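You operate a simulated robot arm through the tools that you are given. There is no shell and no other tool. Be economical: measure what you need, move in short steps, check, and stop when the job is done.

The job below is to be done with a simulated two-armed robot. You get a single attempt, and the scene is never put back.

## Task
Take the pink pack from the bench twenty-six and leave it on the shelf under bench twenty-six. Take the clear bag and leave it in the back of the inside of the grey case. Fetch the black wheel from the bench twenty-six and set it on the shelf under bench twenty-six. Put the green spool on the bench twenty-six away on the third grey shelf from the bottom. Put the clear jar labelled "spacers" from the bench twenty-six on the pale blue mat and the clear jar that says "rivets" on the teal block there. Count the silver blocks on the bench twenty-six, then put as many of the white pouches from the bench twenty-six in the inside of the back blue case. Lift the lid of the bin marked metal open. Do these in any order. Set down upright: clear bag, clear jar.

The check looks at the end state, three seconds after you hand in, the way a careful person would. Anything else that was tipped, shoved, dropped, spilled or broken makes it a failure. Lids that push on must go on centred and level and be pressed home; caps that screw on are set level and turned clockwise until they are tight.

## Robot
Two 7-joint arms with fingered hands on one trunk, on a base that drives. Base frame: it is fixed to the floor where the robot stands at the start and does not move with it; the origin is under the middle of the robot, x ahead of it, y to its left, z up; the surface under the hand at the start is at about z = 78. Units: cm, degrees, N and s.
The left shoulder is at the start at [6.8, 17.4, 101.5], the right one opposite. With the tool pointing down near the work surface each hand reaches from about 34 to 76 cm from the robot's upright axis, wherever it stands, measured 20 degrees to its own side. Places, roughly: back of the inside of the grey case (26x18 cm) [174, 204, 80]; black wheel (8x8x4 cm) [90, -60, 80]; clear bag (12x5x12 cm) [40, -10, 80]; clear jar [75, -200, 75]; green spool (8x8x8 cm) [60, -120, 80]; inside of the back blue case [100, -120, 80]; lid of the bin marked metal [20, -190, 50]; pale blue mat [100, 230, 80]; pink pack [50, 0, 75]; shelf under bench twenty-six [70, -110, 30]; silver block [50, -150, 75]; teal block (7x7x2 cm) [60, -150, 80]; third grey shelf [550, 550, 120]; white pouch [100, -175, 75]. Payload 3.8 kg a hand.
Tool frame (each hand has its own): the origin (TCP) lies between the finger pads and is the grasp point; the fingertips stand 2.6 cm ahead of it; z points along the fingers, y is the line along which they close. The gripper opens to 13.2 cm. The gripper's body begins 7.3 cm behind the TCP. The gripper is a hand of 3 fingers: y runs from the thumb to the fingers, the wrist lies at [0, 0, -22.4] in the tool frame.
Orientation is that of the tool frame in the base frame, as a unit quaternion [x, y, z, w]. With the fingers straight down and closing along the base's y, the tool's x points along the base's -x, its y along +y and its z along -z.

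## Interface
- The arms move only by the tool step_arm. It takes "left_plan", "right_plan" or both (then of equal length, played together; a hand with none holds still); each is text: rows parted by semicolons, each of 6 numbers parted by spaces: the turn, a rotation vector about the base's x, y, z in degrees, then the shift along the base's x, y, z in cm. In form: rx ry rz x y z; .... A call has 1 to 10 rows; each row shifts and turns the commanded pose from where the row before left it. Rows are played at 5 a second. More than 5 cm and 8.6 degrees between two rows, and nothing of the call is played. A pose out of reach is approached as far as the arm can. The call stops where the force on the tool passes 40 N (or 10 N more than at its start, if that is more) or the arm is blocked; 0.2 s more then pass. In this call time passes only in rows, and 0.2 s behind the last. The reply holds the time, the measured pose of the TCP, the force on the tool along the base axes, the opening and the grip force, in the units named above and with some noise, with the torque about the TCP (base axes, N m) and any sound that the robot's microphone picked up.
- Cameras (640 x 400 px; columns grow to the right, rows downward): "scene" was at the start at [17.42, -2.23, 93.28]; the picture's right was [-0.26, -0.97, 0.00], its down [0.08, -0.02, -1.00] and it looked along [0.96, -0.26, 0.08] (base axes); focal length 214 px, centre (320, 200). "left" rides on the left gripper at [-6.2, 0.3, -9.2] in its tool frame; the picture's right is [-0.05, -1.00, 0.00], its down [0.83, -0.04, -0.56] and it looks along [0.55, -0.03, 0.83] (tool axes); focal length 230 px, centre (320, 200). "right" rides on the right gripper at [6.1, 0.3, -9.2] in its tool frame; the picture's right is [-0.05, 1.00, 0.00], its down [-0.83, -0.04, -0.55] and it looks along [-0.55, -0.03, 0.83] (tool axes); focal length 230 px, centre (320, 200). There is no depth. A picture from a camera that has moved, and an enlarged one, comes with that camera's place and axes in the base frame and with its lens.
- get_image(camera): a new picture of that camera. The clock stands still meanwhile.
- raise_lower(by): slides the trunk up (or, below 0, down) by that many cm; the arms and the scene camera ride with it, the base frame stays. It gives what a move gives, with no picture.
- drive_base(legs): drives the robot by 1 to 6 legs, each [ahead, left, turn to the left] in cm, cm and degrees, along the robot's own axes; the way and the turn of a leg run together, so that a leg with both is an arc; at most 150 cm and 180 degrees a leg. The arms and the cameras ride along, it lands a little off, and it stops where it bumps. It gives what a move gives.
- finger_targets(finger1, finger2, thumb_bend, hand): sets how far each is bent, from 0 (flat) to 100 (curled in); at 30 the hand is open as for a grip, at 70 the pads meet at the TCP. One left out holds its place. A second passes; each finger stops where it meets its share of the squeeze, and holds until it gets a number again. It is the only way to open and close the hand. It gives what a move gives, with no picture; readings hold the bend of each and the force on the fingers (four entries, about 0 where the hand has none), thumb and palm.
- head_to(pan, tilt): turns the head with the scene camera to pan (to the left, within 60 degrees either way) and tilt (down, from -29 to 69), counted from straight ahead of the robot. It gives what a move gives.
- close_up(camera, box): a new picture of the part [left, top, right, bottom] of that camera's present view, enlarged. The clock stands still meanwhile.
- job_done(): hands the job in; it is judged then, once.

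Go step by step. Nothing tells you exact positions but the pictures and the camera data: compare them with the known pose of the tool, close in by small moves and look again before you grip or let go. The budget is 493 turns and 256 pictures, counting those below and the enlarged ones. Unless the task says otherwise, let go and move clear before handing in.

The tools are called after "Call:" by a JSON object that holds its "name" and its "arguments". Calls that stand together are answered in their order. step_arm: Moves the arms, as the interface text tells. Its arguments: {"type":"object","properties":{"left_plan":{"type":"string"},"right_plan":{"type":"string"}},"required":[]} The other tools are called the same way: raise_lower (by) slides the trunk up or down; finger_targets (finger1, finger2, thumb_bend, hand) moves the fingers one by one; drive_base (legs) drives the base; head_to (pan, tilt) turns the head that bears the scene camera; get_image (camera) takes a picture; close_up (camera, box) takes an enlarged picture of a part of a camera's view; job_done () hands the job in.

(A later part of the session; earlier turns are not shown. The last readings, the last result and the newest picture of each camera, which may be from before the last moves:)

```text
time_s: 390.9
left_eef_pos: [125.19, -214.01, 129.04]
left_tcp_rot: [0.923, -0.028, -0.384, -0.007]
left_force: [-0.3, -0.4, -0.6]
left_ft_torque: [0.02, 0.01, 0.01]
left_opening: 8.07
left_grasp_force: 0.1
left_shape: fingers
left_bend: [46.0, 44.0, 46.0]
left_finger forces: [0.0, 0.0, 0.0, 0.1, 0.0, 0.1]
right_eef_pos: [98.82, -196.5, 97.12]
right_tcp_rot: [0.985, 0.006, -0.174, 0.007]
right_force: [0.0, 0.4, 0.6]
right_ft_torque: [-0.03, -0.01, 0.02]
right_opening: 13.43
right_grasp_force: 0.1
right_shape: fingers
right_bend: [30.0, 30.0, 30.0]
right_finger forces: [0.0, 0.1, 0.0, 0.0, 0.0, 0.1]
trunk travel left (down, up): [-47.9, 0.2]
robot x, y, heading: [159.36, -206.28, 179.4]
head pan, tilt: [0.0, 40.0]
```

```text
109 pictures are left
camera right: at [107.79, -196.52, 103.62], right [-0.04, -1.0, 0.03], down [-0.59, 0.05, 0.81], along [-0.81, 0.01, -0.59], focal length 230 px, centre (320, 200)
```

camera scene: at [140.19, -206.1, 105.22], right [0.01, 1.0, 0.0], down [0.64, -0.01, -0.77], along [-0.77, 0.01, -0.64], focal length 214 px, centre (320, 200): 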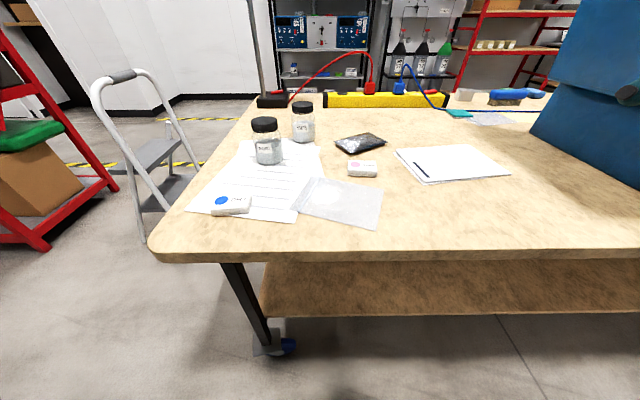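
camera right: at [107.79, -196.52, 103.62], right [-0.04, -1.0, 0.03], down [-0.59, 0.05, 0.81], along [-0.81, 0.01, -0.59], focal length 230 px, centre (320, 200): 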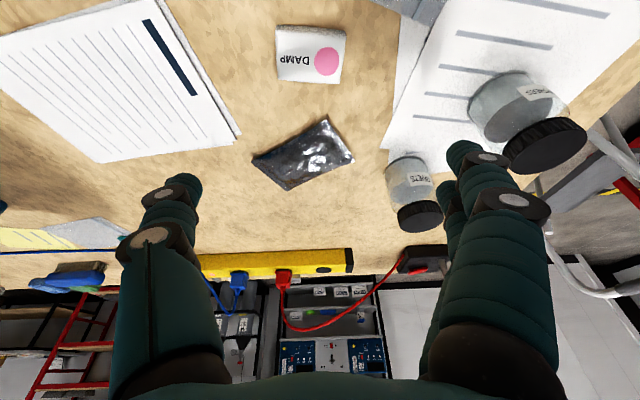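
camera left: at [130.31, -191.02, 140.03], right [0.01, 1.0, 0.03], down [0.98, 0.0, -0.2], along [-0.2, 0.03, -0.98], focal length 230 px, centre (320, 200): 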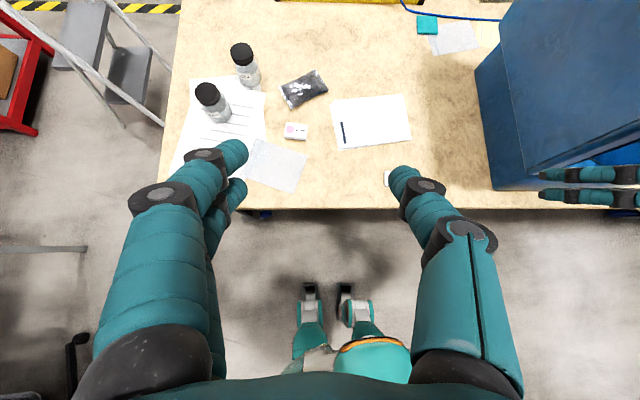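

Call:
{"name": "step_arm", "arguments": {"right_plan": "0 0 0 0 0 -4; 0 0 0 0 0.2 -4; 0 0 0 0 0 -4; 0 0 0 0 0 -2.5; 0 0 0 0 0 -1.3"}}

Call:
{"name": "get_image", "arguments": {"camera": "right"}}

```text
time_s: 392.1
left_eef_pos: [125.31, -213.78, 129.05]
left_tcp_rot: [0.923, -0.027, -0.383, -0.007]
left_force: [-0.6, -0.5, -0.3]
left_ft_torque: [-0.02, -0.01, 0.02]
left_opening: 8.1
left_grasp_force: 0.1
left_shape: fingers
left_bend: [46.0, 44.0, 46.0]
left_finger forces: [0.0, 0.0, 0.0, 0.0, 0.0, 0.0]
right_eef_pos: [99.07, -195.96, 81.33]
right_tcp_rot: [0.985, 0.004, -0.174, 0.008]
right_force: [-0.7, -0.1, -0.3]
right_ft_torque: [0.0, 0.01, -0.03]
right_opening: 13.42
right_grasp_force: 0.1
right_shape: fingers
right_bend: [30.0, 30.0, 30.0]
right_finger forces: [0.0, 0.0, 0.0, 0.0, 0.0, 0.1]
trunk travel left (down, up): [-47.9, 0.2]
robot x, y, heading: [159.31, -206.2, 179.5]
head pan, tilt: [0.0, 40.0]
```

```text
108 pictures are left
camera right: at [107.88, -196.14, 87.85], right [-0.04, -1.0, 0.03], down [-0.59, 0.05, 0.81], along [-0.81, 0.01, -0.59], focal length 230 px, centre (320, 200)
```

right: 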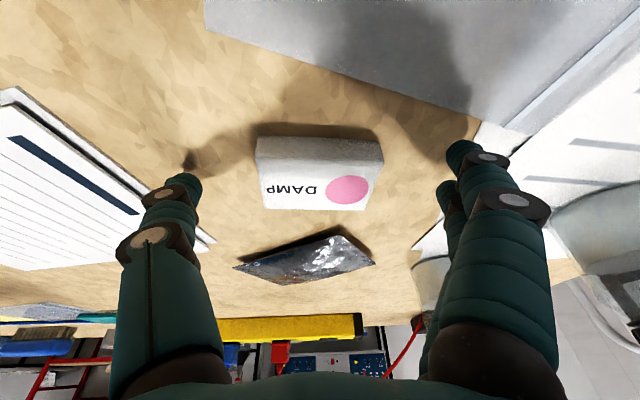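

Call:
{"name": "finger_targets", "arguments": {"hand": "right", "finger1": 66, "finger2": 66, "thumb_bend": 66}}

Call:
{"name": "step_arm", "arguments": {"right_plan": "0 0 0 0 0 1; 0 0 0 0.5 0 3; 0 0 0 2 0 4; 0 0 0 3 0 3.5; 0 0 0 3.5 0 3; 0 0 0 4 0 2.5; 0 0 0 4.5 1 2; 0 0 0 4.5 1 2; 0 0 0 4.5 1 0"}}

Call:
{"name": "get_image", "arguments": {"camera": "right"}}

```text
time_s: 393.1
left_eef_pos: [125.4, -213.78, 129.22]
left_tcp_rot: [0.923, -0.027, -0.383, -0.006]
left_force: [0.3, -0.4, 0.1]
left_ft_torque: [-0.02, 0.0, 0.02]
left_opening: 8.07
left_grasp_force: 0.0
left_shape: fingers
left_bend: [46.0, 44.0, 46.0]
left_finger forces: [0.1, 0.0, 0.1, 0.1, 0.0, 0.1]
right_eef_pos: [98.78, -196.11, 81.54]
right_tcp_rot: [0.984, 0.004, -0.177, 0.008]
right_force: [-1.9, -1.6, 9.3]
right_ft_torque: [-0.43, 0.03, -0.04]
right_opening: 6.5
right_grasp_force: 22.6
right_shape: fingers
right_bend: [52.0, 53.0, 57.0]
right_finger forces: [16.2, 10.5, 0.0, 0.0, 18.5, 0.0]
trunk travel left (down, up): [-47.9, 0.2]
robot x, y, heading: [159.26, -206.23, 179.3]
head pan, tilt: [0.0, 40.0]
```

```text
refused: row 7 steps farther than a row can; nothing moved
```

```text
107 pictures are left
camera right: at [107.87, -196.21, 88.02], right [-0.04, -1.0, 0.03], down [-0.59, 0.05, 0.81], along [-0.81, 0.01, -0.59], focal length 230 px, centre (320, 200)
```

right: 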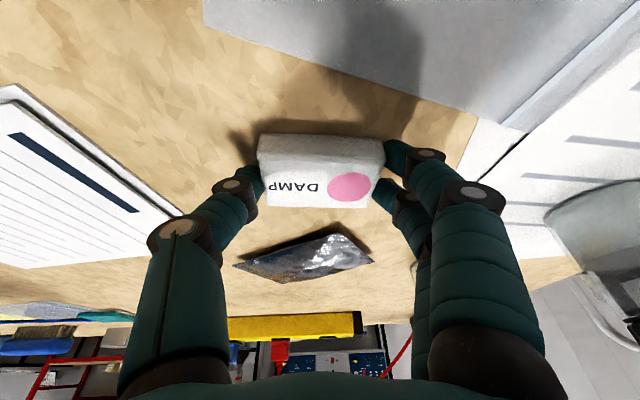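

Call:
{"name": "step_arm", "arguments": {"right_plan": "0 0 0 0 0 1; 0 0 0 0.5 0 3; 0 0 0 2 0 4; 0 0 0 3 0 3.5; 0 0 0 3.5 0 3; 0 0 0 4 0 2.5; 0 0 0 4 1 2; 0 0 0 4 1 2; 0 0 0 4 1 2; 0 0 0 4 1 0"}}

Call:
{"name": "drive_base", "arguments": {"legs": [[0, -66, 0]]}}

Call:
{"name": "get_image", "arguments": {"camera": "right"}}

```text
time_s: 395.3
left_eef_pos: [125.28, -213.83, 129.25]
left_tcp_rot: [0.923, -0.028, -0.383, -0.008]
left_force: [0.2, -0.8, -1.1]
left_ft_torque: [0.01, -0.02, 0.0]
left_opening: 8.08
left_grasp_force: 0.1
left_shape: fingers
left_bend: [46.0, 44.0, 46.0]
left_finger forces: [0.0, 0.0, 0.0, 0.0, 0.0, 0.0]
right_eef_pos: [126.78, -192.2, 104.46]
right_tcp_rot: [0.985, 0.005, -0.173, 0.007]
right_force: [0.1, 0.1, 0.3]
right_ft_torque: [-0.01, -0.02, 0.02]
right_opening: 6.48
right_grasp_force: 18.6
right_shape: fingers
right_bend: [52.0, 53.0, 57.0]
right_finger forces: [8.7, 9.5, 0.1, 0.0, 18.1, 0.1]
right hand out of reach, approached as far as the arm can: row 10
trunk travel left (down, up): [-47.9, 0.2]
robot x, y, heading: [159.53, -206.73, 179.1]
head pan, tilt: [0.0, 40.0]
```

```text
time_s: 401.5
left_eef_pos: [126.09, -148.89, 129.14]
left_tcp_rot: [0.923, -0.025, -0.383, -0.006]
left_force: [-0.1, 0.0, 0.7]
left_ft_torque: [0.0, 0.03, -0.01]
left_opening: 8.07
left_grasp_force: 0.0
left_shape: fingers
left_bend: [46.0, 44.0, 46.0]
left_finger forces: [0.0, 0.0, 0.0, 0.0, 0.0, 0.1]
right_eef_pos: [127.35, -127.47, 104.38]
right_tcp_rot: [0.985, 0.008, -0.174, 0.008]
right_force: [-0.1, 1.0, -0.2]
right_ft_torque: [0.01, 0.0, 0.01]
right_opening: 6.5
right_grasp_force: 18.0
right_shape: fingers
right_bend: [52.0, 53.0, 57.0]
right_finger forces: [8.7, 9.4, 0.0, 0.0, 18.1, 0.1]
trunk travel left (down, up): [-47.9, 0.2]
robot x, y, heading: [159.88, -141.61, 179.8]
head pan, tilt: [0.0, 40.0]
```

```text
106 pictures are left
camera right: at [136.21, -127.48, 110.89], right [-0.03, -1.0, 0.03], down [-0.59, 0.04, 0.81], along [-0.81, 0.01, -0.59], focal length 230 px, centre (320, 200)
```

right: 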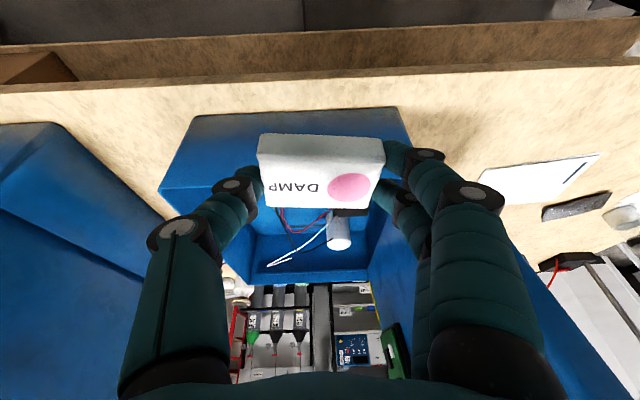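

Call:
{"name": "step_arm", "arguments": {"right_plan": "0 0 0 -3.5 1.5 0; 0 0 0 -3.5 1.5 0; 0 0 0 -3.5 1.5 0; 0 0 0 -3.5 1.5 0; 0 0 0 -3.5 1.5 0; 0 0 0 -3.5 1.5 0; 0 0 0 -2.5 0 0"}}

Call:
{"name": "get_image", "arguments": {"camera": "right"}}

```text
time_s: 403.1
left_eef_pos: [126.08, -148.99, 129.29]
left_tcp_rot: [0.923, -0.024, -0.384, -0.005]
left_force: [-0.4, 0.1, -0.6]
left_ft_torque: [0.01, -0.02, 0.0]
left_opening: 8.09
left_grasp_force: 0.0
left_shape: fingers
left_bend: [46.0, 44.0, 46.0]
left_finger forces: [0.0, 0.1, 0.0, 0.0, 0.1, 0.0]
right_eef_pos: [103.72, -118.59, 104.44]
right_tcp_rot: [0.985, 0.008, -0.174, 0.008]
right_force: [1.2, -0.4, 0.0]
right_ft_torque: [0.0, -0.03, 0.0]
right_opening: 6.46
right_grasp_force: 18.3
right_shape: fingers
right_bend: [52.0, 53.0, 57.0]
right_finger forces: [8.7, 9.3, 0.0, 0.0, 17.8, 0.0]
trunk travel left (down, up): [-47.9, 0.2]
robot x, y, heading: [160.45, -141.41, 179.7]
head pan, tilt: [0.0, 40.0]
```

```text
105 pictures are left
camera right: at [112.66, -118.58, 110.93], right [-0.03, -1.0, 0.03], down [-0.59, 0.04, 0.81], along [-0.81, 0.01, -0.59], focal length 230 px, centre (320, 200)
```

right: 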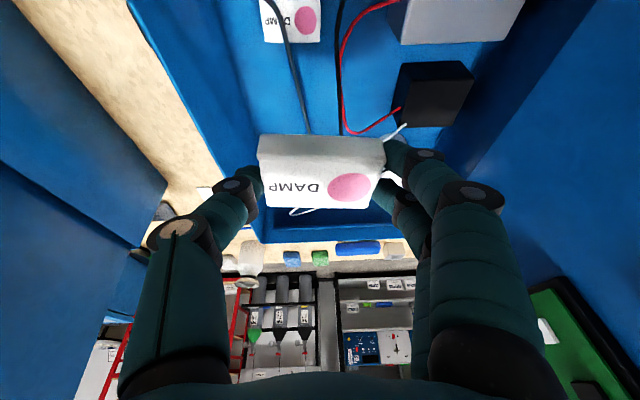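

Call:
{"name": "step_arm", "arguments": {"right_plan": "0 0 0 -3 0.3 -1; 0 0 0 -3 0.3 -3; 0 0 0 -2 0 -4; 0 0 0 0 0 -4; 0 0 0 0 0 -4; 0 0 0 0 0 -2"}}

Call:
{"name": "get_image", "arguments": {"camera": "right"}}

```text
time_s: 404.5
left_eef_pos: [125.97, -148.96, 129.13]
left_tcp_rot: [0.923, -0.025, -0.384, -0.006]
left_force: [0.5, -1.5, 1.0]
left_ft_torque: [0.01, 0.01, 0.03]
left_opening: 8.09
left_grasp_force: 0.1
left_shape: fingers
left_bend: [46.0, 44.0, 46.0]
left_finger forces: [0.0, 0.0, 0.1, 0.0, 0.0, 0.1]
right_eef_pos: [95.82, -117.65, 86.44]
right_tcp_rot: [0.985, 0.008, -0.174, 0.008]
right_force: [-0.5, 0.4, -0.4]
right_ft_torque: [-0.03, 0.0, 0.01]
right_opening: 6.43
right_grasp_force: 17.9
right_shape: fingers
right_bend: [52.0, 53.0, 57.0]
right_finger forces: [8.5, 9.2, 0.0, 0.0, 17.8, 0.0]
trunk travel left (down, up): [-47.9, 0.2]
robot x, y, heading: [159.61, -141.1, 179.9]
head pan, tilt: [0.0, 40.0]
```

```text
104 pictures are left
camera right: at [104.74, -117.87, 92.89], right [-0.03, -1.0, 0.03], down [-0.59, 0.04, 0.81], along [-0.81, 0.01, -0.59], focal length 230 px, centre (320, 200)
```

right: 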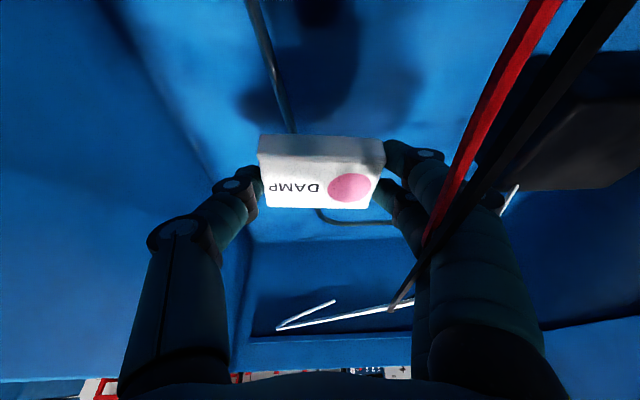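

Clear. I'll lower slightly and release with a small opening.

Call:
{"name": "step_arm", "arguments": {"right_plan": "0 0 0 0 0.8 -1.2; 0 0 0 0 0 -1"}}

Call:
{"name": "finger_targets", "arguments": {"hand": "right", "finger1": 43, "finger2": 43, "thumb_bend": 43}}

Call:
{"name": "step_arm", "arguments": {"right_plan": "0 0 0 0 -0.5 3; 0 0 0 0 -0.5 4; 0 0 0 0 -0.5 4; 0 0 0 0 0 4; 0 0 0 0 0 4"}}

Call:
{"name": "get_image", "arguments": {"camera": "right"}}

```text
time_s: 405.1
left_eef_pos: [126.06, -148.99, 129.22]
left_tcp_rot: [0.923, -0.025, -0.383, -0.006]
left_force: [0.0, -0.5, -0.2]
left_ft_torque: [0.0, 0.01, 0.0]
left_opening: 8.1
left_grasp_force: 0.1
left_shape: fingers
left_bend: [46.0, 44.0, 46.0]
left_finger forces: [0.1, 0.0, 0.0, 0.1, 0.0, 0.1]
right_eef_pos: [95.75, -116.89, 84.33]
right_tcp_rot: [0.985, 0.008, -0.175, 0.008]
right_force: [-0.3, -0.5, -0.4]
right_ft_torque: [0.0, -0.01, 0.01]
right_opening: 6.45
right_grasp_force: 17.6
right_shape: fingers
right_bend: [52.0, 53.0, 57.0]
right_finger forces: [8.5, 9.2, 0.0, 0.0, 17.9, 0.0]
trunk travel left (down, up): [-47.9, 0.2]
robot x, y, heading: [159.98, -141.05, 179.5]
head pan, tilt: [0.0, 40.0]
```

```text
time_s: 406.1
left_eef_pos: [126.02, -148.89, 129.23]
left_tcp_rot: [0.923, -0.024, -0.384, -0.005]
left_force: [-0.2, -0.6, -0.4]
left_ft_torque: [-0.01, -0.01, 0.02]
left_opening: 8.05
left_grasp_force: 0.0
left_shape: fingers
left_bend: [46.0, 44.0, 46.0]
left_finger forces: [0.1, 0.0, 0.0, 0.1, 0.0, 0.1]
right_eef_pos: [95.77, -116.91, 84.1]
right_tcp_rot: [0.985, 0.008, -0.175, 0.009]
right_force: [0.0, 0.4, -0.2]
right_ft_torque: [-0.04, 0.04, -0.02]
right_opening: 9.09
right_grasp_force: 0.1
right_shape: fingers
right_bend: [43.0, 43.0, 43.0]
right_finger forces: [0.0, 0.0, 0.0, 0.0, 0.0, 0.0]
trunk travel left (down, up): [-47.9, 0.2]
robot x, y, heading: [160.05, -140.95, 179.7]
head pan, tilt: [0.0, 40.0]
```

```text
time_s: 407.3
left_eef_pos: [126.01, -148.87, 129.16]
left_tcp_rot: [0.923, -0.025, -0.384, -0.006]
left_force: [-0.3, 0.3, -0.8]
left_ft_torque: [-0.03, 0.06, -0.01]
left_opening: 8.07
left_grasp_force: 0.0
left_shape: fingers
left_bend: [46.0, 44.0, 46.0]
left_finger forces: [0.0, 0.1, 0.0, 0.0, 0.0, 0.0]
right_eef_pos: [95.7, -118.48, 103.2]
right_tcp_rot: [0.985, 0.009, -0.175, 0.008]
right_force: [0.0, 0.4, -0.5]
right_ft_torque: [-0.02, 0.01, 0.01]
right_opening: 9.07
right_grasp_force: 0.0
right_shape: fingers
right_bend: [43.0, 43.0, 43.0]
right_finger forces: [0.0, 0.0, 0.0, 0.0, 0.0, 0.1]
trunk travel left (down, up): [-47.9, 0.2]
robot x, y, heading: [160.46, -141.29, 179.3]
head pan, tilt: [0.0, 40.0]
```

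```text
103 pictures are left
camera right: at [104.63, -118.57, 109.72], right [-0.03, -1.0, 0.03], down [-0.59, 0.04, 0.81], along [-0.81, 0.01, -0.59], focal length 230 px, centre (320, 200)
```

right: 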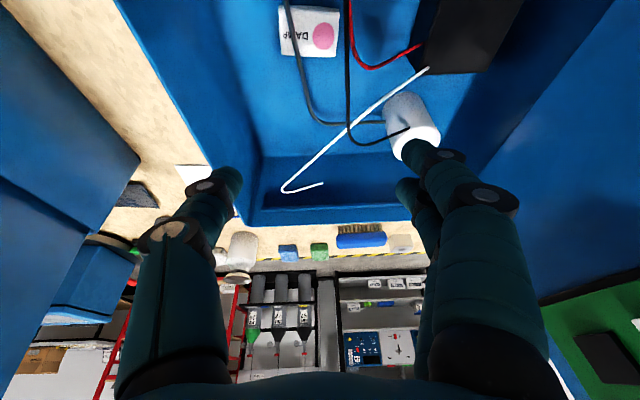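

Second pouch is in. I'll back out with the base.

Call:
{"name": "drive_base", "arguments": {"legs": [[-40, 0, 0]]}}

Call:
{"name": "step_arm", "arguments": {"right_plan": "0 0 0 4 0 2; 0 0 0 4 0 2; 0 0 0 4 0 2; 0 0 0 4 0 2; 0 0 0 4 0 2"}}

Call:
{"name": "get_image", "arguments": {"camera": "right"}}

```text
time_s: 409.8
left_eef_pos: [166.29, -149.14, 129.21]
left_tcp_rot: [0.923, -0.022, -0.384, -0.005]
left_force: [-0.4, 1.0, -0.6]
left_ft_torque: [0.0, 0.01, -0.02]
left_opening: 8.1
left_grasp_force: 0.2
left_shape: fingers
left_bend: [46.0, 44.0, 46.0]
left_finger forces: [0.0, 0.0, 0.0, 0.0, 0.1, 0.0]
right_eef_pos: [135.75, -118.99, 103.12]
right_tcp_rot: [0.985, 0.009, -0.174, 0.007]
right_force: [-0.3, -0.6, -0.2]
right_ft_torque: [0.01, -0.01, -0.01]
right_opening: 9.07
right_grasp_force: 0.0
right_shape: fingers
right_bend: [43.0, 43.0, 43.0]
right_finger forces: [0.0, 0.1, 0.1, 0.0, 0.0, 0.0]
trunk travel left (down, up): [-47.9, 0.2]
robot x, y, heading: [200.13, -141.55, 179.8]
head pan, tilt: [0.0, 40.0]
```

```text
time_s: 411.0
left_eef_pos: [166.33, -149.19, 129.3]
left_tcp_rot: [0.923, -0.022, -0.385, -0.004]
left_force: [0.6, 0.5, 0.5]
left_ft_torque: [-0.01, 0.03, 0.02]
left_opening: 8.08
left_grasp_force: 0.0
left_shape: fingers
left_bend: [46.0, 44.0, 46.0]
left_finger forces: [0.0, 0.0, 0.1, 0.0, 0.0, 0.0]
right_eef_pos: [155.94, -119.02, 113.08]
right_tcp_rot: [0.985, 0.01, -0.174, 0.008]
right_force: [0.3, -0.3, 0.8]
right_ft_torque: [-0.01, 0.02, 0.0]
right_opening: 9.07
right_grasp_force: 0.0
right_shape: fingers
right_bend: [43.0, 43.0, 43.0]
right_finger forces: [0.0, 0.0, 0.1, 0.0, 0.1, 0.0]
trunk travel left (down, up): [-47.9, 0.2]
robot x, y, heading: [200.2, -141.29, 180.0]
head pan, tilt: [0.0, 40.0]
```

```text
102 pictures are left
camera right: at [164.85, -118.99, 119.62], right [-0.03, -1.0, 0.03], down [-0.59, 0.04, 0.81], along [-0.81, 0.0, -0.59], focal length 230 px, centre (320, 200)
```

right: 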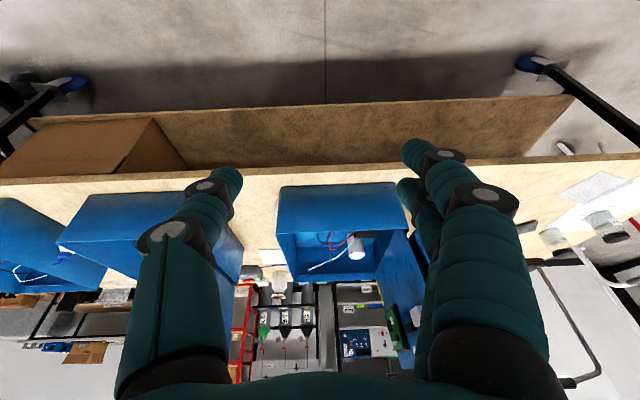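

Both pouches are in the case. Next the RIVETS jar at about (79.4, −210); I'll go sideways clear of the lids, then forward.

Call:
{"name": "finger_targets", "arguments": {"hand": "right", "finger1": 30, "finger2": 30, "thumb_bend": 30}}

Call:
{"name": "drive_base", "arguments": {"legs": [[0, 72, 0], [46, 0, 0]]}}

Call:
{"name": "get_image", "arguments": {"camera": "right"}}

Call:
{"name": "get_image", "arguments": {"camera": "scene"}}

```text
time_s: 412.0
left_eef_pos: [166.3, -149.21, 129.21]
left_tcp_rot: [0.923, -0.022, -0.383, -0.004]
left_force: [0.1, -0.5, 0.4]
left_ft_torque: [-0.02, 0.01, 0.03]
left_opening: 8.08
left_grasp_force: 0.1
left_shape: fingers
left_bend: [46.0, 44.0, 46.0]
left_finger forces: [0.1, 0.1, 0.0, 0.0, 0.1, 0.0]
right_eef_pos: [155.85, -118.9, 113.09]
right_tcp_rot: [0.985, 0.01, -0.174, 0.009]
right_force: [0.0, -0.5, -0.4]
right_ft_torque: [-0.01, -0.01, 0.01]
right_opening: 13.4
right_grasp_force: 0.0
right_shape: fingers
right_bend: [30.0, 30.0, 30.0]
right_finger forces: [0.0, 0.0, 0.1, 0.0, 0.1, 0.0]
trunk travel left (down, up): [-47.9, 0.2]
robot x, y, heading: [200.25, -141.63, 180.1]
head pan, tilt: [0.0, 40.0]
```

```text
time_s: 421.1
left_eef_pos: [120.3, -220.67, 129.15]
left_tcp_rot: [0.923, -0.025, -0.384, -0.006]
left_force: [0.3, -0.7, 0.1]
left_ft_torque: [-0.01, -0.02, 0.01]
left_opening: 8.08
left_grasp_force: 0.2
left_shape: fingers
left_bend: [46.0, 44.0, 46.0]
left_finger forces: [0.1, 0.0, 0.0, 0.0, 0.0, 0.0]
right_eef_pos: [109.93, -190.55, 112.96]
right_tcp_rot: [0.985, 0.007, -0.174, 0.008]
right_force: [-0.4, 0.3, -0.6]
right_ft_torque: [0.0, 0.04, 0.02]
right_opening: 13.37
right_grasp_force: 0.0
right_shape: fingers
right_bend: [30.0, 30.0, 30.0]
right_finger forces: [0.1, 0.0, 0.1, 0.1, 0.0, 0.0]
trunk travel left (down, up): [-47.9, 0.2]
robot x, y, heading: [154.27, -213.39, 179.6]
head pan, tilt: [0.0, 40.0]
```

```text
101 pictures are left
camera right: at [118.89, -190.66, 119.57], right [-0.03, -1.0, 0.03], down [-0.59, 0.04, 0.81], along [-0.81, 0.01, -0.59], focal length 230 px, centre (320, 200)
```

right: 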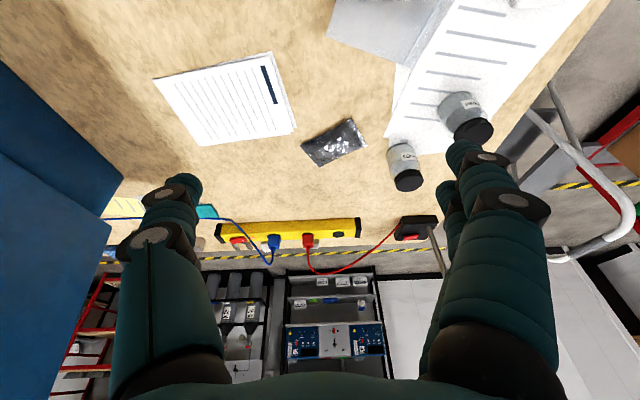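

```text
100 pictures are left
camera scene: at [135.08, -213.06, 105.22], right [0.01, 1.0, 0.0], down [0.64, -0.01, -0.77], along [-0.77, 0.01, -0.64], focal length 214 px, centre (320, 200)
```

scene: 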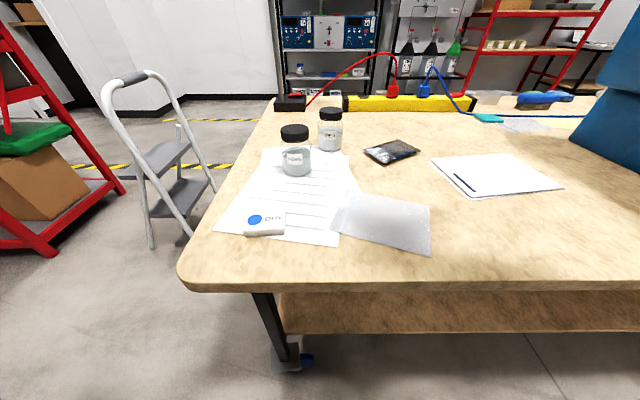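

The jar is far in, so I'll shift a bit, lower the trunk 10 cm and use a 35° tilt to gain reach.

Call:
{"name": "drive_base", "arguments": {"legs": [[0, 9, 0], [3, 0, 0]]}}

Call:
{"name": "raise_lower", "arguments": {"by": -10}}

Call:
{"name": "step_arm", "arguments": {"right_plan": "0 5 0 -3 -1 0; 0 5 0 -3 -1 0; 0 5 0 -3 -1 0; 0 0 0 -3 -1 -0.5; 0 0 0 -3 -1 -0.5; 0 0 0 -3 -1 -0.5"}}

Call:
{"name": "get_image", "arguments": {"camera": "right"}}

```text
time_s: 423.0
left_eef_pos: [117.38, -229.78, 129.31]
left_tcp_rot: [0.922, -0.025, -0.385, -0.006]
left_force: [-0.6, 0.6, -0.4]
left_ft_torque: [-0.02, 0.01, 0.01]
left_opening: 8.1
left_grasp_force: 0.0
left_shape: fingers
left_bend: [46.0, 44.0, 46.0]
left_finger forces: [0.0, 0.0, 0.0, 0.0, 0.0, 0.0]
right_eef_pos: [107.06, -199.46, 113.26]
right_tcp_rot: [0.984, 0.008, -0.175, 0.008]
right_force: [0.4, 0.5, 0.0]
right_ft_torque: [-0.01, -0.02, -0.02]
right_opening: 13.41
right_grasp_force: 0.0
right_shape: fingers
right_bend: [30.0, 30.0, 30.0]
right_finger forces: [0.0, 0.0, 0.0, 0.0, 0.1, 0.0]
trunk travel left (down, up): [-47.9, 0.2]
robot x, y, heading: [151.39, -222.41, 179.4]
head pan, tilt: [0.0, 40.0]
```

```text
time_s: 424.3
left_eef_pos: [117.32, -229.82, 119.18]
left_tcp_rot: [0.923, -0.025, -0.384, -0.005]
left_force: [0.0, 0.3, -0.7]
left_ft_torque: [-0.01, -0.04, 0.03]
left_opening: 8.07
left_grasp_force: 0.0
left_shape: fingers
left_bend: [46.0, 44.0, 46.0]
left_finger forces: [0.0, 0.1, 0.0, 0.1, 0.0, 0.0]
right_eef_pos: [106.83, -199.51, 103.13]
right_tcp_rot: [0.984, 0.007, -0.175, 0.008]
right_force: [0.1, -0.8, -0.3]
right_ft_torque: [0.01, 0.01, 0.0]
right_opening: 13.43
right_grasp_force: 0.1
right_shape: fingers
right_bend: [30.0, 30.0, 30.0]
right_finger forces: [0.1, 0.0, 0.0, 0.0, 0.0, 0.0]
trunk travel left (down, up): [-37.9, 10.2]
robot x, y, heading: [151.45, -222.4, 179.6]
head pan, tilt: [0.0, 40.0]
```

```text
time_s: 425.7
left_eef_pos: [117.23, -229.8, 119.15]
left_tcp_rot: [0.924, -0.025, -0.383, -0.006]
left_force: [-0.4, 0.0, 0.1]
left_ft_torque: [0.03, -0.01, 0.01]
left_opening: 8.08
left_grasp_force: 0.0
left_shape: fingers
left_bend: [46.0, 44.0, 46.0]
left_finger forces: [0.1, 0.0, 0.0, 0.1, 0.0, 0.0]
right_eef_pos: [88.87, -205.48, 101.65]
right_tcp_rot: [0.953, 0.009, -0.302, 0.007]
right_force: [-0.5, 0.1, -0.2]
right_ft_torque: [-0.02, -0.02, 0.03]
right_opening: 13.41
right_grasp_force: 0.2
right_shape: fingers
right_bend: [30.0, 30.0, 30.0]
right_finger forces: [0.0, 0.0, 0.1, 0.1, 0.1, 0.1]
trunk travel left (down, up): [-37.9, 10.2]
robot x, y, heading: [151.34, -222.1, 179.6]
head pan, tilt: [0.0, 40.0]
```

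```text
99 pictures are left
camera right: at [99.19, -205.62, 105.5], right [-0.02, -1.0, 0.04], down [-0.36, 0.04, 0.93], along [-0.93, 0.01, -0.36], focal length 230 px, centre (320, 200)
```

right: 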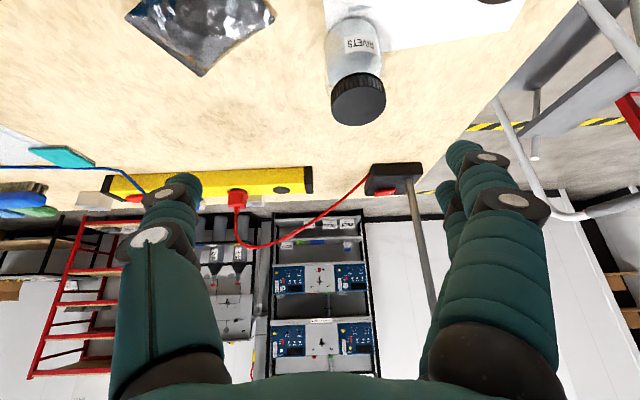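

Call:
{"name": "step_arm", "arguments": {"right_plan": "0 0 0 -2.8 -1.4 -2; 0 0 0 -2.8 -1.4 -2; 0 0 0 -2.8 -1.4 -1.5; 0 0 0 -0.3 0 -4; 0 0 0 0 0 -3"}}

Call:
{"name": "get_image", "arguments": {"camera": "right"}}

Call:
{"name": "get_image", "arguments": {"camera": "scene"}}

```text
time_s: 426.9
left_eef_pos: [117.19, -229.71, 119.14]
left_tcp_rot: [0.923, -0.025, -0.383, -0.006]
left_force: [0.0, -0.1, -0.2]
left_ft_torque: [0.01, 0.01, -0.01]
left_opening: 8.05
left_grasp_force: 0.1
left_shape: fingers
left_bend: [46.0, 44.0, 46.0]
left_finger forces: [0.1, 0.1, 0.0, 0.1, 0.0, 0.1]
right_eef_pos: [80.02, -209.72, 88.86]
right_tcp_rot: [0.953, 0.009, -0.302, 0.008]
right_force: [-0.4, -0.7, 0.8]
right_ft_torque: [0.03, 0.0, 0.03]
right_opening: 13.41
right_grasp_force: 0.1
right_shape: fingers
right_bend: [30.0, 30.0, 30.0]
right_finger forces: [0.1, 0.1, 0.0, 0.1, 0.1, 0.0]
trunk travel left (down, up): [-37.9, 10.2]
robot x, y, heading: [151.42, -222.04, 179.3]
head pan, tilt: [0.0, 40.0]
```

```text
98 pictures are left
camera right: at [90.35, -209.87, 92.79], right [-0.02, -1.0, 0.04], down [-0.36, 0.04, 0.93], along [-0.93, 0.01, -0.36], focal length 230 px, centre (320, 200)
```

right: 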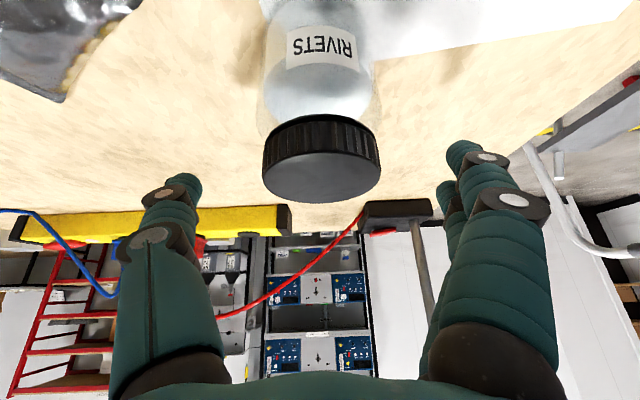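

```text
97 pictures are left
camera scene: at [133.3, -221.96, 91.95], right [0.01, 1.0, 0.0], down [0.64, 0.0, -0.77], along [-0.77, 0.01, -0.64], focal length 214 px, centre (320, 200)
```

scene: 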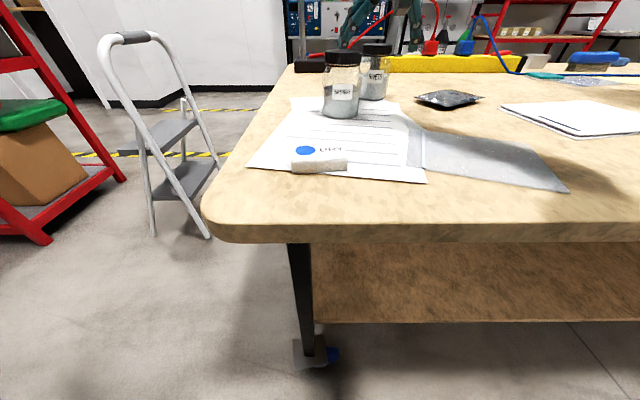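

Call:
{"name": "step_arm", "arguments": {"right_plan": "0 0 0 0 0 -2; 0 0 0 0 0 -2; 0 0 0 0 0 -2"}}

Call:
{"name": "finger_targets", "arguments": {"hand": "right", "finger1": 66, "finger2": 66, "thumb_bend": 66}}

Call:
{"name": "get_image", "arguments": {"camera": "right"}}

```text
time_s: 427.7
left_eef_pos: [117.33, -229.83, 119.15]
left_tcp_rot: [0.923, -0.025, -0.383, -0.005]
left_force: [0.8, -0.4, 0.3]
left_ft_torque: [0.0, -0.03, 0.0]
left_opening: 8.07
left_grasp_force: 0.2
left_shape: fingers
left_bend: [46.0, 44.0, 46.0]
left_finger forces: [0.0, 0.1, 0.0, 0.0, 0.0, 0.0]
right_eef_pos: [80.22, -209.8, 82.83]
right_tcp_rot: [0.953, 0.008, -0.302, 0.006]
right_force: [-0.3, 0.4, 0.7]
right_ft_torque: [0.02, -0.01, -0.02]
right_opening: 13.4
right_grasp_force: 0.0
right_shape: fingers
right_bend: [30.0, 30.0, 30.0]
right_finger forces: [0.0, 0.1, 0.0, 0.1, 0.0, 0.1]
trunk travel left (down, up): [-37.9, 10.2]
robot x, y, heading: [150.99, -222.34, 179.5]
head pan, tilt: [0.0, 40.0]
```

```text
time_s: 428.7
left_eef_pos: [117.24, -229.76, 119.2]
left_tcp_rot: [0.923, -0.025, -0.383, -0.006]
left_force: [0.6, 0.4, 0.4]
left_ft_torque: [-0.01, 0.03, 0.01]
left_opening: 8.1
left_grasp_force: 0.1
left_shape: fingers
left_bend: [46.0, 44.0, 46.0]
left_finger forces: [0.0, 0.0, 0.0, 0.0, 0.0, 0.1]
right_eef_pos: [80.05, -209.71, 83.02]
right_tcp_rot: [0.953, 0.009, -0.302, 0.007]
right_force: [0.4, -0.5, 0.1]
right_ft_torque: [-0.12, 0.02, -0.03]
right_opening: 6.26
right_grasp_force: 18.9
right_shape: fingers
right_bend: [50.0, 55.0, 59.0]
right_finger forces: [10.3, 9.1, 0.0, 0.0, 17.9, 0.0]
trunk travel left (down, up): [-37.9, 10.2]
robot x, y, heading: [151.16, -222.13, 179.5]
head pan, tilt: [0.0, 40.0]
```

```text
96 pictures are left
camera right: at [90.47, -209.78, 86.98], right [-0.02, -1.0, 0.04], down [-0.36, 0.04, 0.93], along [-0.93, 0.01, -0.36], focal length 230 px, centre (320, 200)
```

right: 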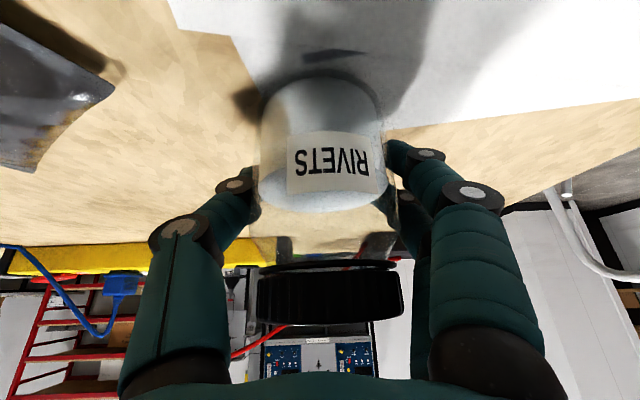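

Call:
{"name": "step_arm", "arguments": {"right_plan": "0 0 0 0 0 1; 0 0 0 0 0.3 3; 0 0 0 0 0.5 4; 0 0 0 0 0.5 4; 0 0 0 1 0.5 3; 0 0 0 3 0.5 1; 0 0 0 4 0 0; 0 0 0 4 0 0; 0 0 0 4 0 0; 0 0 0 4 0 0"}}

Call:
{"name": "get_image", "arguments": {"camera": "scene"}}

```text
time_s: 430.9
left_eef_pos: [117.2, -229.7, 119.13]
left_tcp_rot: [0.923, -0.026, -0.384, -0.006]
left_force: [0.3, -0.5, 0.5]
left_ft_torque: [-0.03, 0.0, 0.03]
left_opening: 8.1
left_grasp_force: 0.1
left_shape: fingers
left_bend: [46.0, 44.0, 46.0]
left_finger forces: [0.1, 0.0, 0.0, 0.1, 0.0, 0.0]
right_eef_pos: [100.46, -207.28, 99.08]
right_tcp_rot: [0.953, 0.009, -0.302, 0.008]
right_force: [0.5, 0.1, -3.6]
right_ft_torque: [0.0, -0.02, -0.04]
right_opening: 6.27
right_grasp_force: 17.7
right_shape: fingers
right_bend: [50.0, 55.0, 59.0]
right_finger forces: [9.8, 8.2, 0.0, 0.1, 17.4, 0.1]
trunk travel left (down, up): [-37.9, 10.2]
robot x, y, heading: [151.02, -222.2, 179.5]
head pan, tilt: [0.0, 40.0]
```

```text
95 pictures are left
camera scene: at [133.35, -221.93, 91.96], right [0.01, 1.0, 0.0], down [0.64, 0.0, -0.77], along [-0.77, 0.01, -0.64], focal length 214 px, centre (320, 200)
```

scene: 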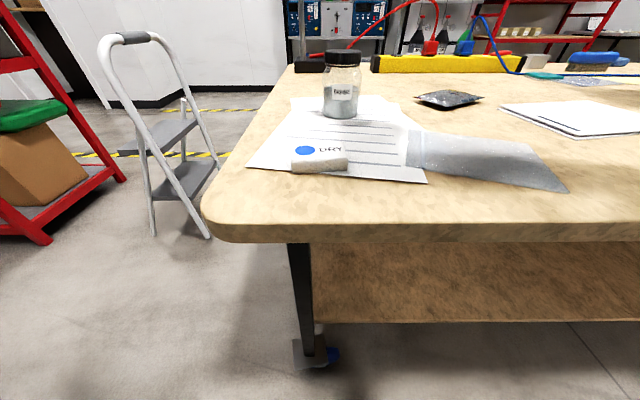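

RIVETS jar in hand. I'll back off, raise the trunk and go look for the black wheel near (90, −60).

Call:
{"name": "drive_base", "arguments": {"legs": [[-45, 0, 0], [0, -125, 0], [0, -55, 0]]}}

Call:
{"name": "raise_lower", "arguments": {"by": 10}}

Call:
{"name": "drive_base", "arguments": {"legs": [[25, 0, 0]]}}

Call:
{"name": "head_to", "arguments": {"pan": 8, "tilt": 30}}

Call:
{"name": "get_image", "arguments": {"camera": "scene"}}

Call:
{"name": "get_image", "arguments": {"camera": "left"}}

```text
time_s: 449.3
left_eef_pos: [163.33, -51.04, 119.24]
left_tcp_rot: [0.923, -0.021, -0.384, -0.004]
left_force: [0.2, 0.0, -0.4]
left_ft_torque: [-0.01, 0.03, -0.01]
left_opening: 8.05
left_grasp_force: 0.0
left_shape: fingers
left_bend: [46.0, 44.0, 46.0]
left_finger forces: [0.0, 0.0, 0.1, 0.0, 0.0, 0.1]
right_eef_pos: [146.11, -28.83, 99.01]
right_tcp_rot: [0.954, 0.014, -0.301, 0.009]
right_force: [-0.6, -0.1, -4.3]
right_ft_torque: [0.02, -0.01, 0.02]
right_opening: 6.27
right_grasp_force: 18.2
right_shape: fingers
right_bend: [50.0, 55.0, 59.0]
right_finger forces: [9.9, 8.2, 0.0, 0.1, 17.1, 0.0]
trunk travel left (down, up): [-37.9, 10.2]
robot x, y, heading: [197.22, -43.1, -180.1]
head pan, tilt: [0.0, 40.0]
```

```text
time_s: 450.6
left_eef_pos: [163.12, -51.02, 129.08]
left_tcp_rot: [0.924, -0.02, -0.383, -0.004]
left_force: [-0.5, 0.2, -0.7]
left_ft_torque: [0.0, -0.02, -0.01]
left_opening: 8.08
left_grasp_force: 0.0
left_shape: fingers
left_bend: [46.0, 44.0, 46.0]
left_finger forces: [0.0, 0.1, 0.0, 0.1, 0.0, 0.0]
right_eef_pos: [145.97, -28.75, 108.94]
right_tcp_rot: [0.954, 0.014, -0.3, 0.009]
right_force: [-0.7, -0.2, -4.8]
right_ft_torque: [-0.01, 0.0, 0.0]
right_opening: 6.26
right_grasp_force: 17.8
right_shape: fingers
right_bend: [50.0, 55.0, 59.0]
right_finger forces: [9.8, 8.3, 0.0, 0.1, 17.1, 0.0]
trunk travel left (down, up): [-47.9, 0.2]
robot x, y, heading: [197.58, -43.35, -179.4]
head pan, tilt: [0.0, 40.0]
```

```text
time_s: 452.5
left_eef_pos: [138.28, -51.05, 129.14]
left_tcp_rot: [0.923, -0.02, -0.385, -0.004]
left_force: [-0.2, 0.6, -0.1]
left_ft_torque: [-0.02, 0.01, -0.02]
left_opening: 8.1
left_grasp_force: 0.1
left_shape: fingers
left_bend: [46.0, 44.0, 46.0]
left_finger forces: [0.1, 0.1, 0.1, 0.1, 0.0, 0.1]
right_eef_pos: [121.12, -29.15, 109.09]
right_tcp_rot: [0.953, 0.014, -0.302, 0.009]
right_force: [-0.4, 0.3, -4.4]
right_ft_torque: [0.02, 0.03, -0.01]
right_opening: 6.27
right_grasp_force: 17.3
right_shape: fingers
right_bend: [50.0, 55.0, 59.0]
right_finger forces: [9.8, 8.2, 0.0, 0.1, 17.0, 0.0]
trunk travel left (down, up): [-47.9, 0.2]
robot x, y, heading: [171.66, -42.99, -180.0]
head pan, tilt: [0.0, 40.0]
```

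```text
time_s: 453.2
left_eef_pos: [138.1, -51.09, 129.22]
left_tcp_rot: [0.923, -0.02, -0.383, -0.004]
left_force: [-0.4, -0.3, 0.6]
left_ft_torque: [0.0, 0.02, -0.01]
left_opening: 8.08
left_grasp_force: 0.0
left_shape: fingers
left_bend: [46.0, 44.0, 46.0]
left_finger forces: [0.1, 0.1, 0.1, 0.0, 0.0, 0.0]
right_eef_pos: [120.94, -29.08, 109.0]
right_tcp_rot: [0.954, 0.013, -0.301, 0.008]
right_force: [-0.6, -1.0, -3.6]
right_ft_torque: [0.03, 0.04, 0.0]
right_opening: 6.24
right_grasp_force: 17.2
right_shape: fingers
right_bend: [50.0, 55.0, 59.0]
right_finger forces: [9.7, 8.2, 0.0, 0.0, 17.1, 0.0]
trunk travel left (down, up): [-47.9, 0.2]
robot x, y, heading: [171.96, -43.16, -179.9]
head pan, tilt: [8.0, 30.0]
```

```text
94 pictures are left
camera scene: at [152.39, -44.42, 106.73], right [-0.14, 0.99, 0.0], down [0.5, 0.07, -0.87], along [-0.86, -0.12, -0.5], focal length 214 px, centre (320, 200)
```

scene: 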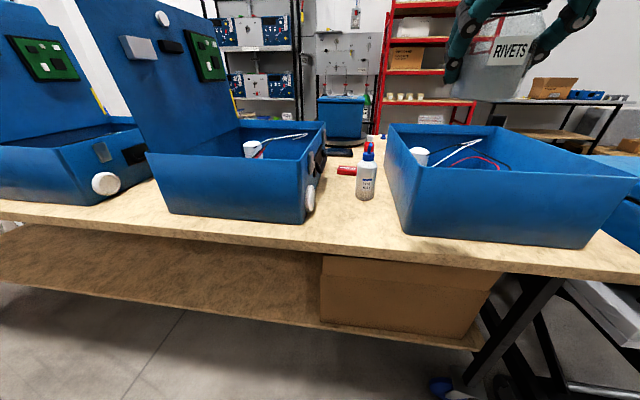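

```text
93 pictures are left
camera left: at [140.37, -51.51, 140.04], right [0.0, 1.0, 0.03], down [0.98, 0.0, -0.2], along [-0.2, 0.03, -0.98], focal length 230 px, centre (320, 200)
```

left: 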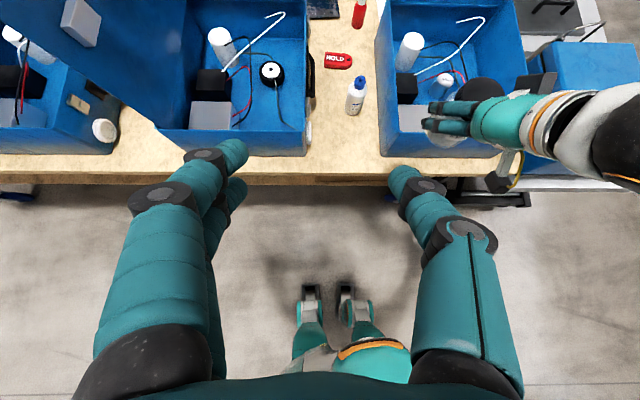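

The black wheel lies inside the middle blue case at about (91, −64). I'll get a close-up and move in with the left hand.

Call:
{"name": "close_up", "arguments": {"camera": "left", "box": [180, 10, 380, 150]}}

Call:
{"name": "drive_base", "arguments": {"legs": [[17, 0, 0]]}}

Call:
{"name": "get_image", "arguments": {"camera": "left"}}

```text
2.86 times, centred on (280, 80) of left
camera zoom: at [140.37, -51.51, 140.04], right [0.0, 1.0, 0.03], down [0.98, 0.0, -0.2], along [-0.2, 0.03, -0.98], focal length 657 px, centre (434, 543)
```

zoom: 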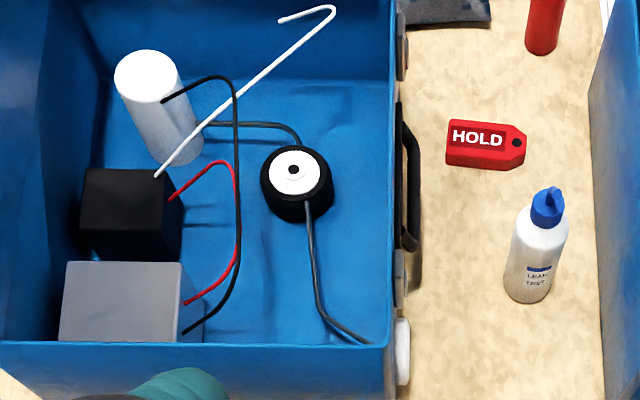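

```text
time_s: 454.7
left_eef_pos: [121.34, -51.11, 129.23]
left_tcp_rot: [0.923, -0.021, -0.384, -0.004]
left_force: [0.0, 0.5, 0.4]
left_ft_torque: [0.01, 0.02, -0.01]
left_opening: 8.08
left_grasp_force: 0.1
left_shape: fingers
left_bend: [46.0, 44.0, 46.0]
left_finger forces: [0.0, 0.0, 0.0, 0.0, 0.0, 0.0]
right_eef_pos: [104.16, -28.93, 109.12]
right_tcp_rot: [0.953, 0.014, -0.301, 0.009]
right_force: [-0.2, 0.3, -4.9]
right_ft_torque: [-0.01, 0.01, -0.01]
right_opening: 6.21
right_grasp_force: 16.9
right_shape: fingers
right_bend: [50.0, 55.0, 59.0]
right_finger forces: [9.8, 8.3, 0.0, 0.0, 17.1, 0.1]
trunk travel left (down, up): [-47.9, 0.2]
robot x, y, heading: [155.27, -42.85, -179.9]
head pan, tilt: [8.0, 30.0]
```

```text
91 pictures are left
camera left: at [123.56, -51.45, 140.09], right [0.01, 1.0, 0.03], down [0.98, 0.0, -0.2], along [-0.2, 0.03, -0.98], focal length 230 px, centre (320, 200)
```

left: 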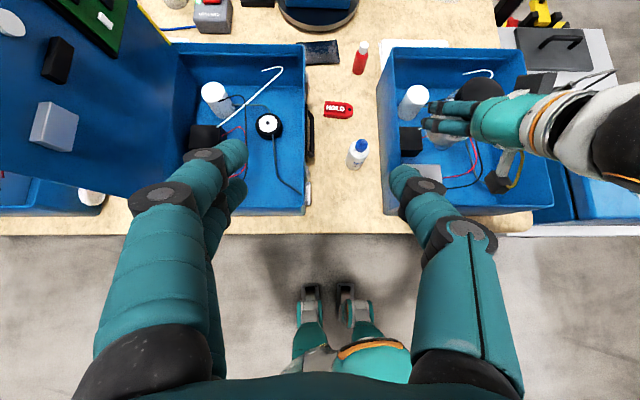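

Call:
{"name": "finger_targets", "arguments": {"hand": "left", "finger1": 36, "finger2": 36, "thumb_bend": 36}}

Call:
{"name": "step_arm", "arguments": {"left_plan": "0 -1 0 -3.16 -1.29 -2.8; 0 -1 0 -3.16 -1.29 -2.8; 0 -1 0 -3.16 -1.29 -2.8; 0 -1 0 -3.16 -1.29 -2.8; 0 -1 0 -3.16 -1.29 -2.8; 0 -1 0 -3.16 -1.29 -2.8; 0 -1 0 -3.16 -1.29 -2.8; 0 -1 0 -3.16 -1.29 -2.8; 0 -1 0 -3.16 -1.29 -2.8; 0 -1 0 -3.16 -1.29 -2.8"}}

Call:
{"name": "get_image", "arguments": {"camera": "left"}}

```text
time_s: 455.7
left_eef_pos: [121.26, -51.02, 129.26]
left_tcp_rot: [0.923, -0.021, -0.384, -0.004]
left_force: [0.0, 0.0, -0.7]
left_ft_torque: [0.03, -0.02, 0.0]
left_opening: 11.44
left_grasp_force: 0.1
left_shape: fingers
left_bend: [36.0, 36.0, 36.0]
left_finger forces: [0.0, 0.0, 0.0, 0.1, 0.0, 0.0]
right_eef_pos: [104.27, -28.93, 108.93]
right_tcp_rot: [0.953, 0.013, -0.302, 0.009]
right_force: [-0.5, -0.4, -4.0]
right_ft_torque: [0.01, 0.0, 0.01]
right_opening: 6.27
right_grasp_force: 17.2
right_shape: fingers
right_bend: [50.0, 55.0, 59.0]
right_finger forces: [9.8, 8.2, 0.0, 0.0, 17.1, 0.0]
trunk travel left (down, up): [-47.9, 0.2]
robot x, y, heading: [154.91, -42.88, -179.5]
head pan, tilt: [8.0, 30.0]
```

```text
time_s: 457.9
left_eef_pos: [89.75, -64.0, 100.93]
left_tcp_rot: [0.953, -0.021, -0.301, -0.006]
left_force: [0.8, -0.5, -0.9]
left_ft_torque: [0.0, 0.03, 0.0]
left_opening: 11.44
left_grasp_force: 0.1
left_shape: fingers
left_bend: [36.0, 36.0, 36.0]
left_finger forces: [0.0, 0.1, 0.1, 0.1, 0.1, 0.0]
right_eef_pos: [104.13, -28.9, 109.09]
right_tcp_rot: [0.954, 0.012, -0.301, 0.007]
right_force: [-0.5, 0.0, -4.1]
right_ft_torque: [0.04, -0.01, -0.01]
right_opening: 6.28
right_grasp_force: 17.4
right_shape: fingers
right_bend: [50.0, 55.0, 59.0]
right_finger forces: [9.9, 8.2, 0.0, 0.0, 17.0, 0.1]
trunk travel left (down, up): [-47.9, 0.2]
robot x, y, heading: [154.96, -43.19, -180.0]
head pan, tilt: [8.0, 30.0]
```

```text
90 pictures are left
camera left: at [90.11, -64.27, 111.99], right [0.0, 1.0, 0.03], down [1.0, 0.0, -0.02], along [-0.02, 0.03, -1.0], focal length 230 px, centre (320, 200)
```

left: 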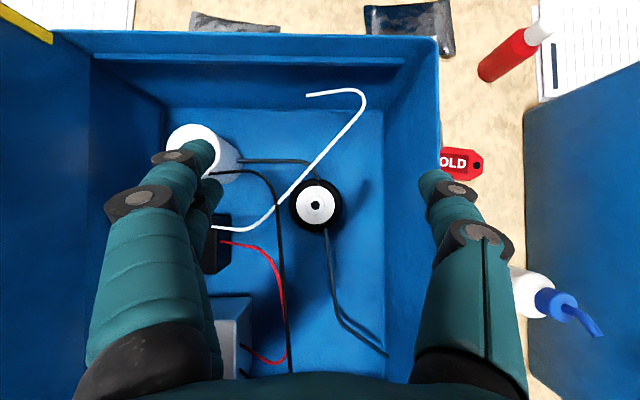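

The wheel is centred under the hand, but the bottle is close to the left fingers. I'll narrow the opening and lower carefully.

Call:
{"name": "finger_targets", "arguments": {"hand": "left", "finger1": 44, "finger2": 44, "thumb_bend": 42}}

Call:
{"name": "step_arm", "arguments": {"left_plan": "0 0 0 0 0.6 -4; 0 0 0 0 0 -4; 0 0 0 0 0 -4"}}

Call:
{"name": "get_image", "arguments": {"camera": "left"}}

```text
time_s: 458.9
left_eef_pos: [89.89, -63.97, 101.01]
left_tcp_rot: [0.953, -0.021, -0.302, -0.006]
left_force: [-0.8, 0.0, 0.6]
left_ft_torque: [0.0, -0.01, 0.02]
left_opening: 9.19
left_grasp_force: 0.1
left_shape: fingers
left_bend: [44.0, 44.0, 42.0]
left_finger forces: [0.0, 0.0, 0.1, 0.0, 0.0, 0.0]
right_eef_pos: [104.2, -29.03, 109.06]
right_tcp_rot: [0.953, 0.012, -0.302, 0.008]
right_force: [0.9, 0.0, -4.0]
right_ft_torque: [0.02, 0.02, -0.02]
right_opening: 6.25
right_grasp_force: 17.2
right_shape: fingers
right_bend: [50.0, 55.0, 59.0]
right_finger forces: [9.8, 8.1, 0.0, 0.0, 16.9, 0.0]
trunk travel left (down, up): [-47.9, 0.2]
robot x, y, heading: [155.56, -43.37, -179.9]
head pan, tilt: [8.0, 30.0]
```

```text
time_s: 459.7
left_eef_pos: [89.91, -63.29, 88.88]
left_tcp_rot: [0.953, -0.02, -0.303, -0.006]
left_force: [0.0, 0.0, -0.1]
left_ft_torque: [-0.02, 0.02, 0.0]
left_opening: 9.24
left_grasp_force: 0.1
left_shape: fingers
left_bend: [44.0, 44.0, 42.0]
left_finger forces: [0.0, 0.1, 0.1, 0.0, 0.1, 0.1]
right_eef_pos: [103.97, -28.87, 109.06]
right_tcp_rot: [0.953, 0.013, -0.301, 0.008]
right_force: [0.4, -0.3, -3.1]
right_ft_torque: [0.02, -0.02, -0.01]
right_opening: 6.25
right_grasp_force: 17.5
right_shape: fingers
right_bend: [50.0, 55.0, 59.0]
right_finger forces: [9.9, 8.1, 0.0, 0.0, 17.0, 0.0]
trunk travel left (down, up): [-47.9, 0.2]
robot x, y, heading: [155.48, -43.2, -179.9]
head pan, tilt: [8.0, 30.0]
```

```text
89 pictures are left
camera left: at [90.37, -63.64, 100.03], right [0.0, 1.0, 0.03], down [1.0, 0.0, -0.02], along [-0.02, 0.03, -1.0], focal length 230 px, centre (320, 200)
```

left: 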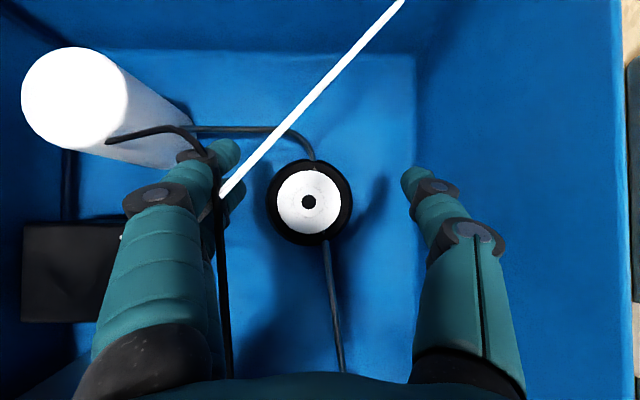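

Call:
{"name": "step_arm", "arguments": {"left_plan": "0 0 0 0.2 -0.4 -3; 0 0 0 0 0 -2; 0 0 0 0 0 -1.2"}}

Call:
{"name": "get_image", "arguments": {"camera": "left"}}

```text
time_s: 460.5
left_eef_pos: [90.03, -63.69, 82.92]
left_tcp_rot: [0.953, -0.021, -0.302, -0.006]
left_force: [0.1, -0.1, 0.7]
left_ft_torque: [0.0, 0.02, -0.04]
left_opening: 9.25
left_grasp_force: 0.1
left_shape: fingers
left_bend: [44.0, 44.0, 42.0]
left_finger forces: [0.1, 0.1, 0.0, 0.0, 0.0, 0.0]
right_eef_pos: [104.11, -28.95, 109.13]
right_tcp_rot: [0.953, 0.012, -0.301, 0.008]
right_force: [-0.2, -0.3, -4.9]
right_ft_torque: [0.02, 0.02, 0.0]
right_opening: 6.27
right_grasp_force: 17.5
right_shape: fingers
right_bend: [50.0, 55.0, 59.0]
right_finger forces: [9.8, 8.1, 0.0, 0.0, 17.1, 0.0]
trunk travel left (down, up): [-47.9, 0.2]
robot x, y, heading: [155.07, -43.05, -180.0]
head pan, tilt: [8.0, 30.0]
```

```text
88 pictures are left
camera left: at [90.33, -64.08, 93.97], right [0.0, 1.0, 0.03], down [1.0, 0.0, -0.03], along [-0.03, 0.03, -1.0], focal length 230 px, centre (320, 200)
```

left: 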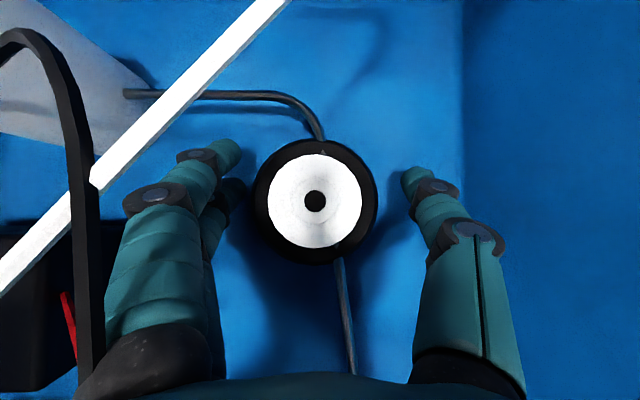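

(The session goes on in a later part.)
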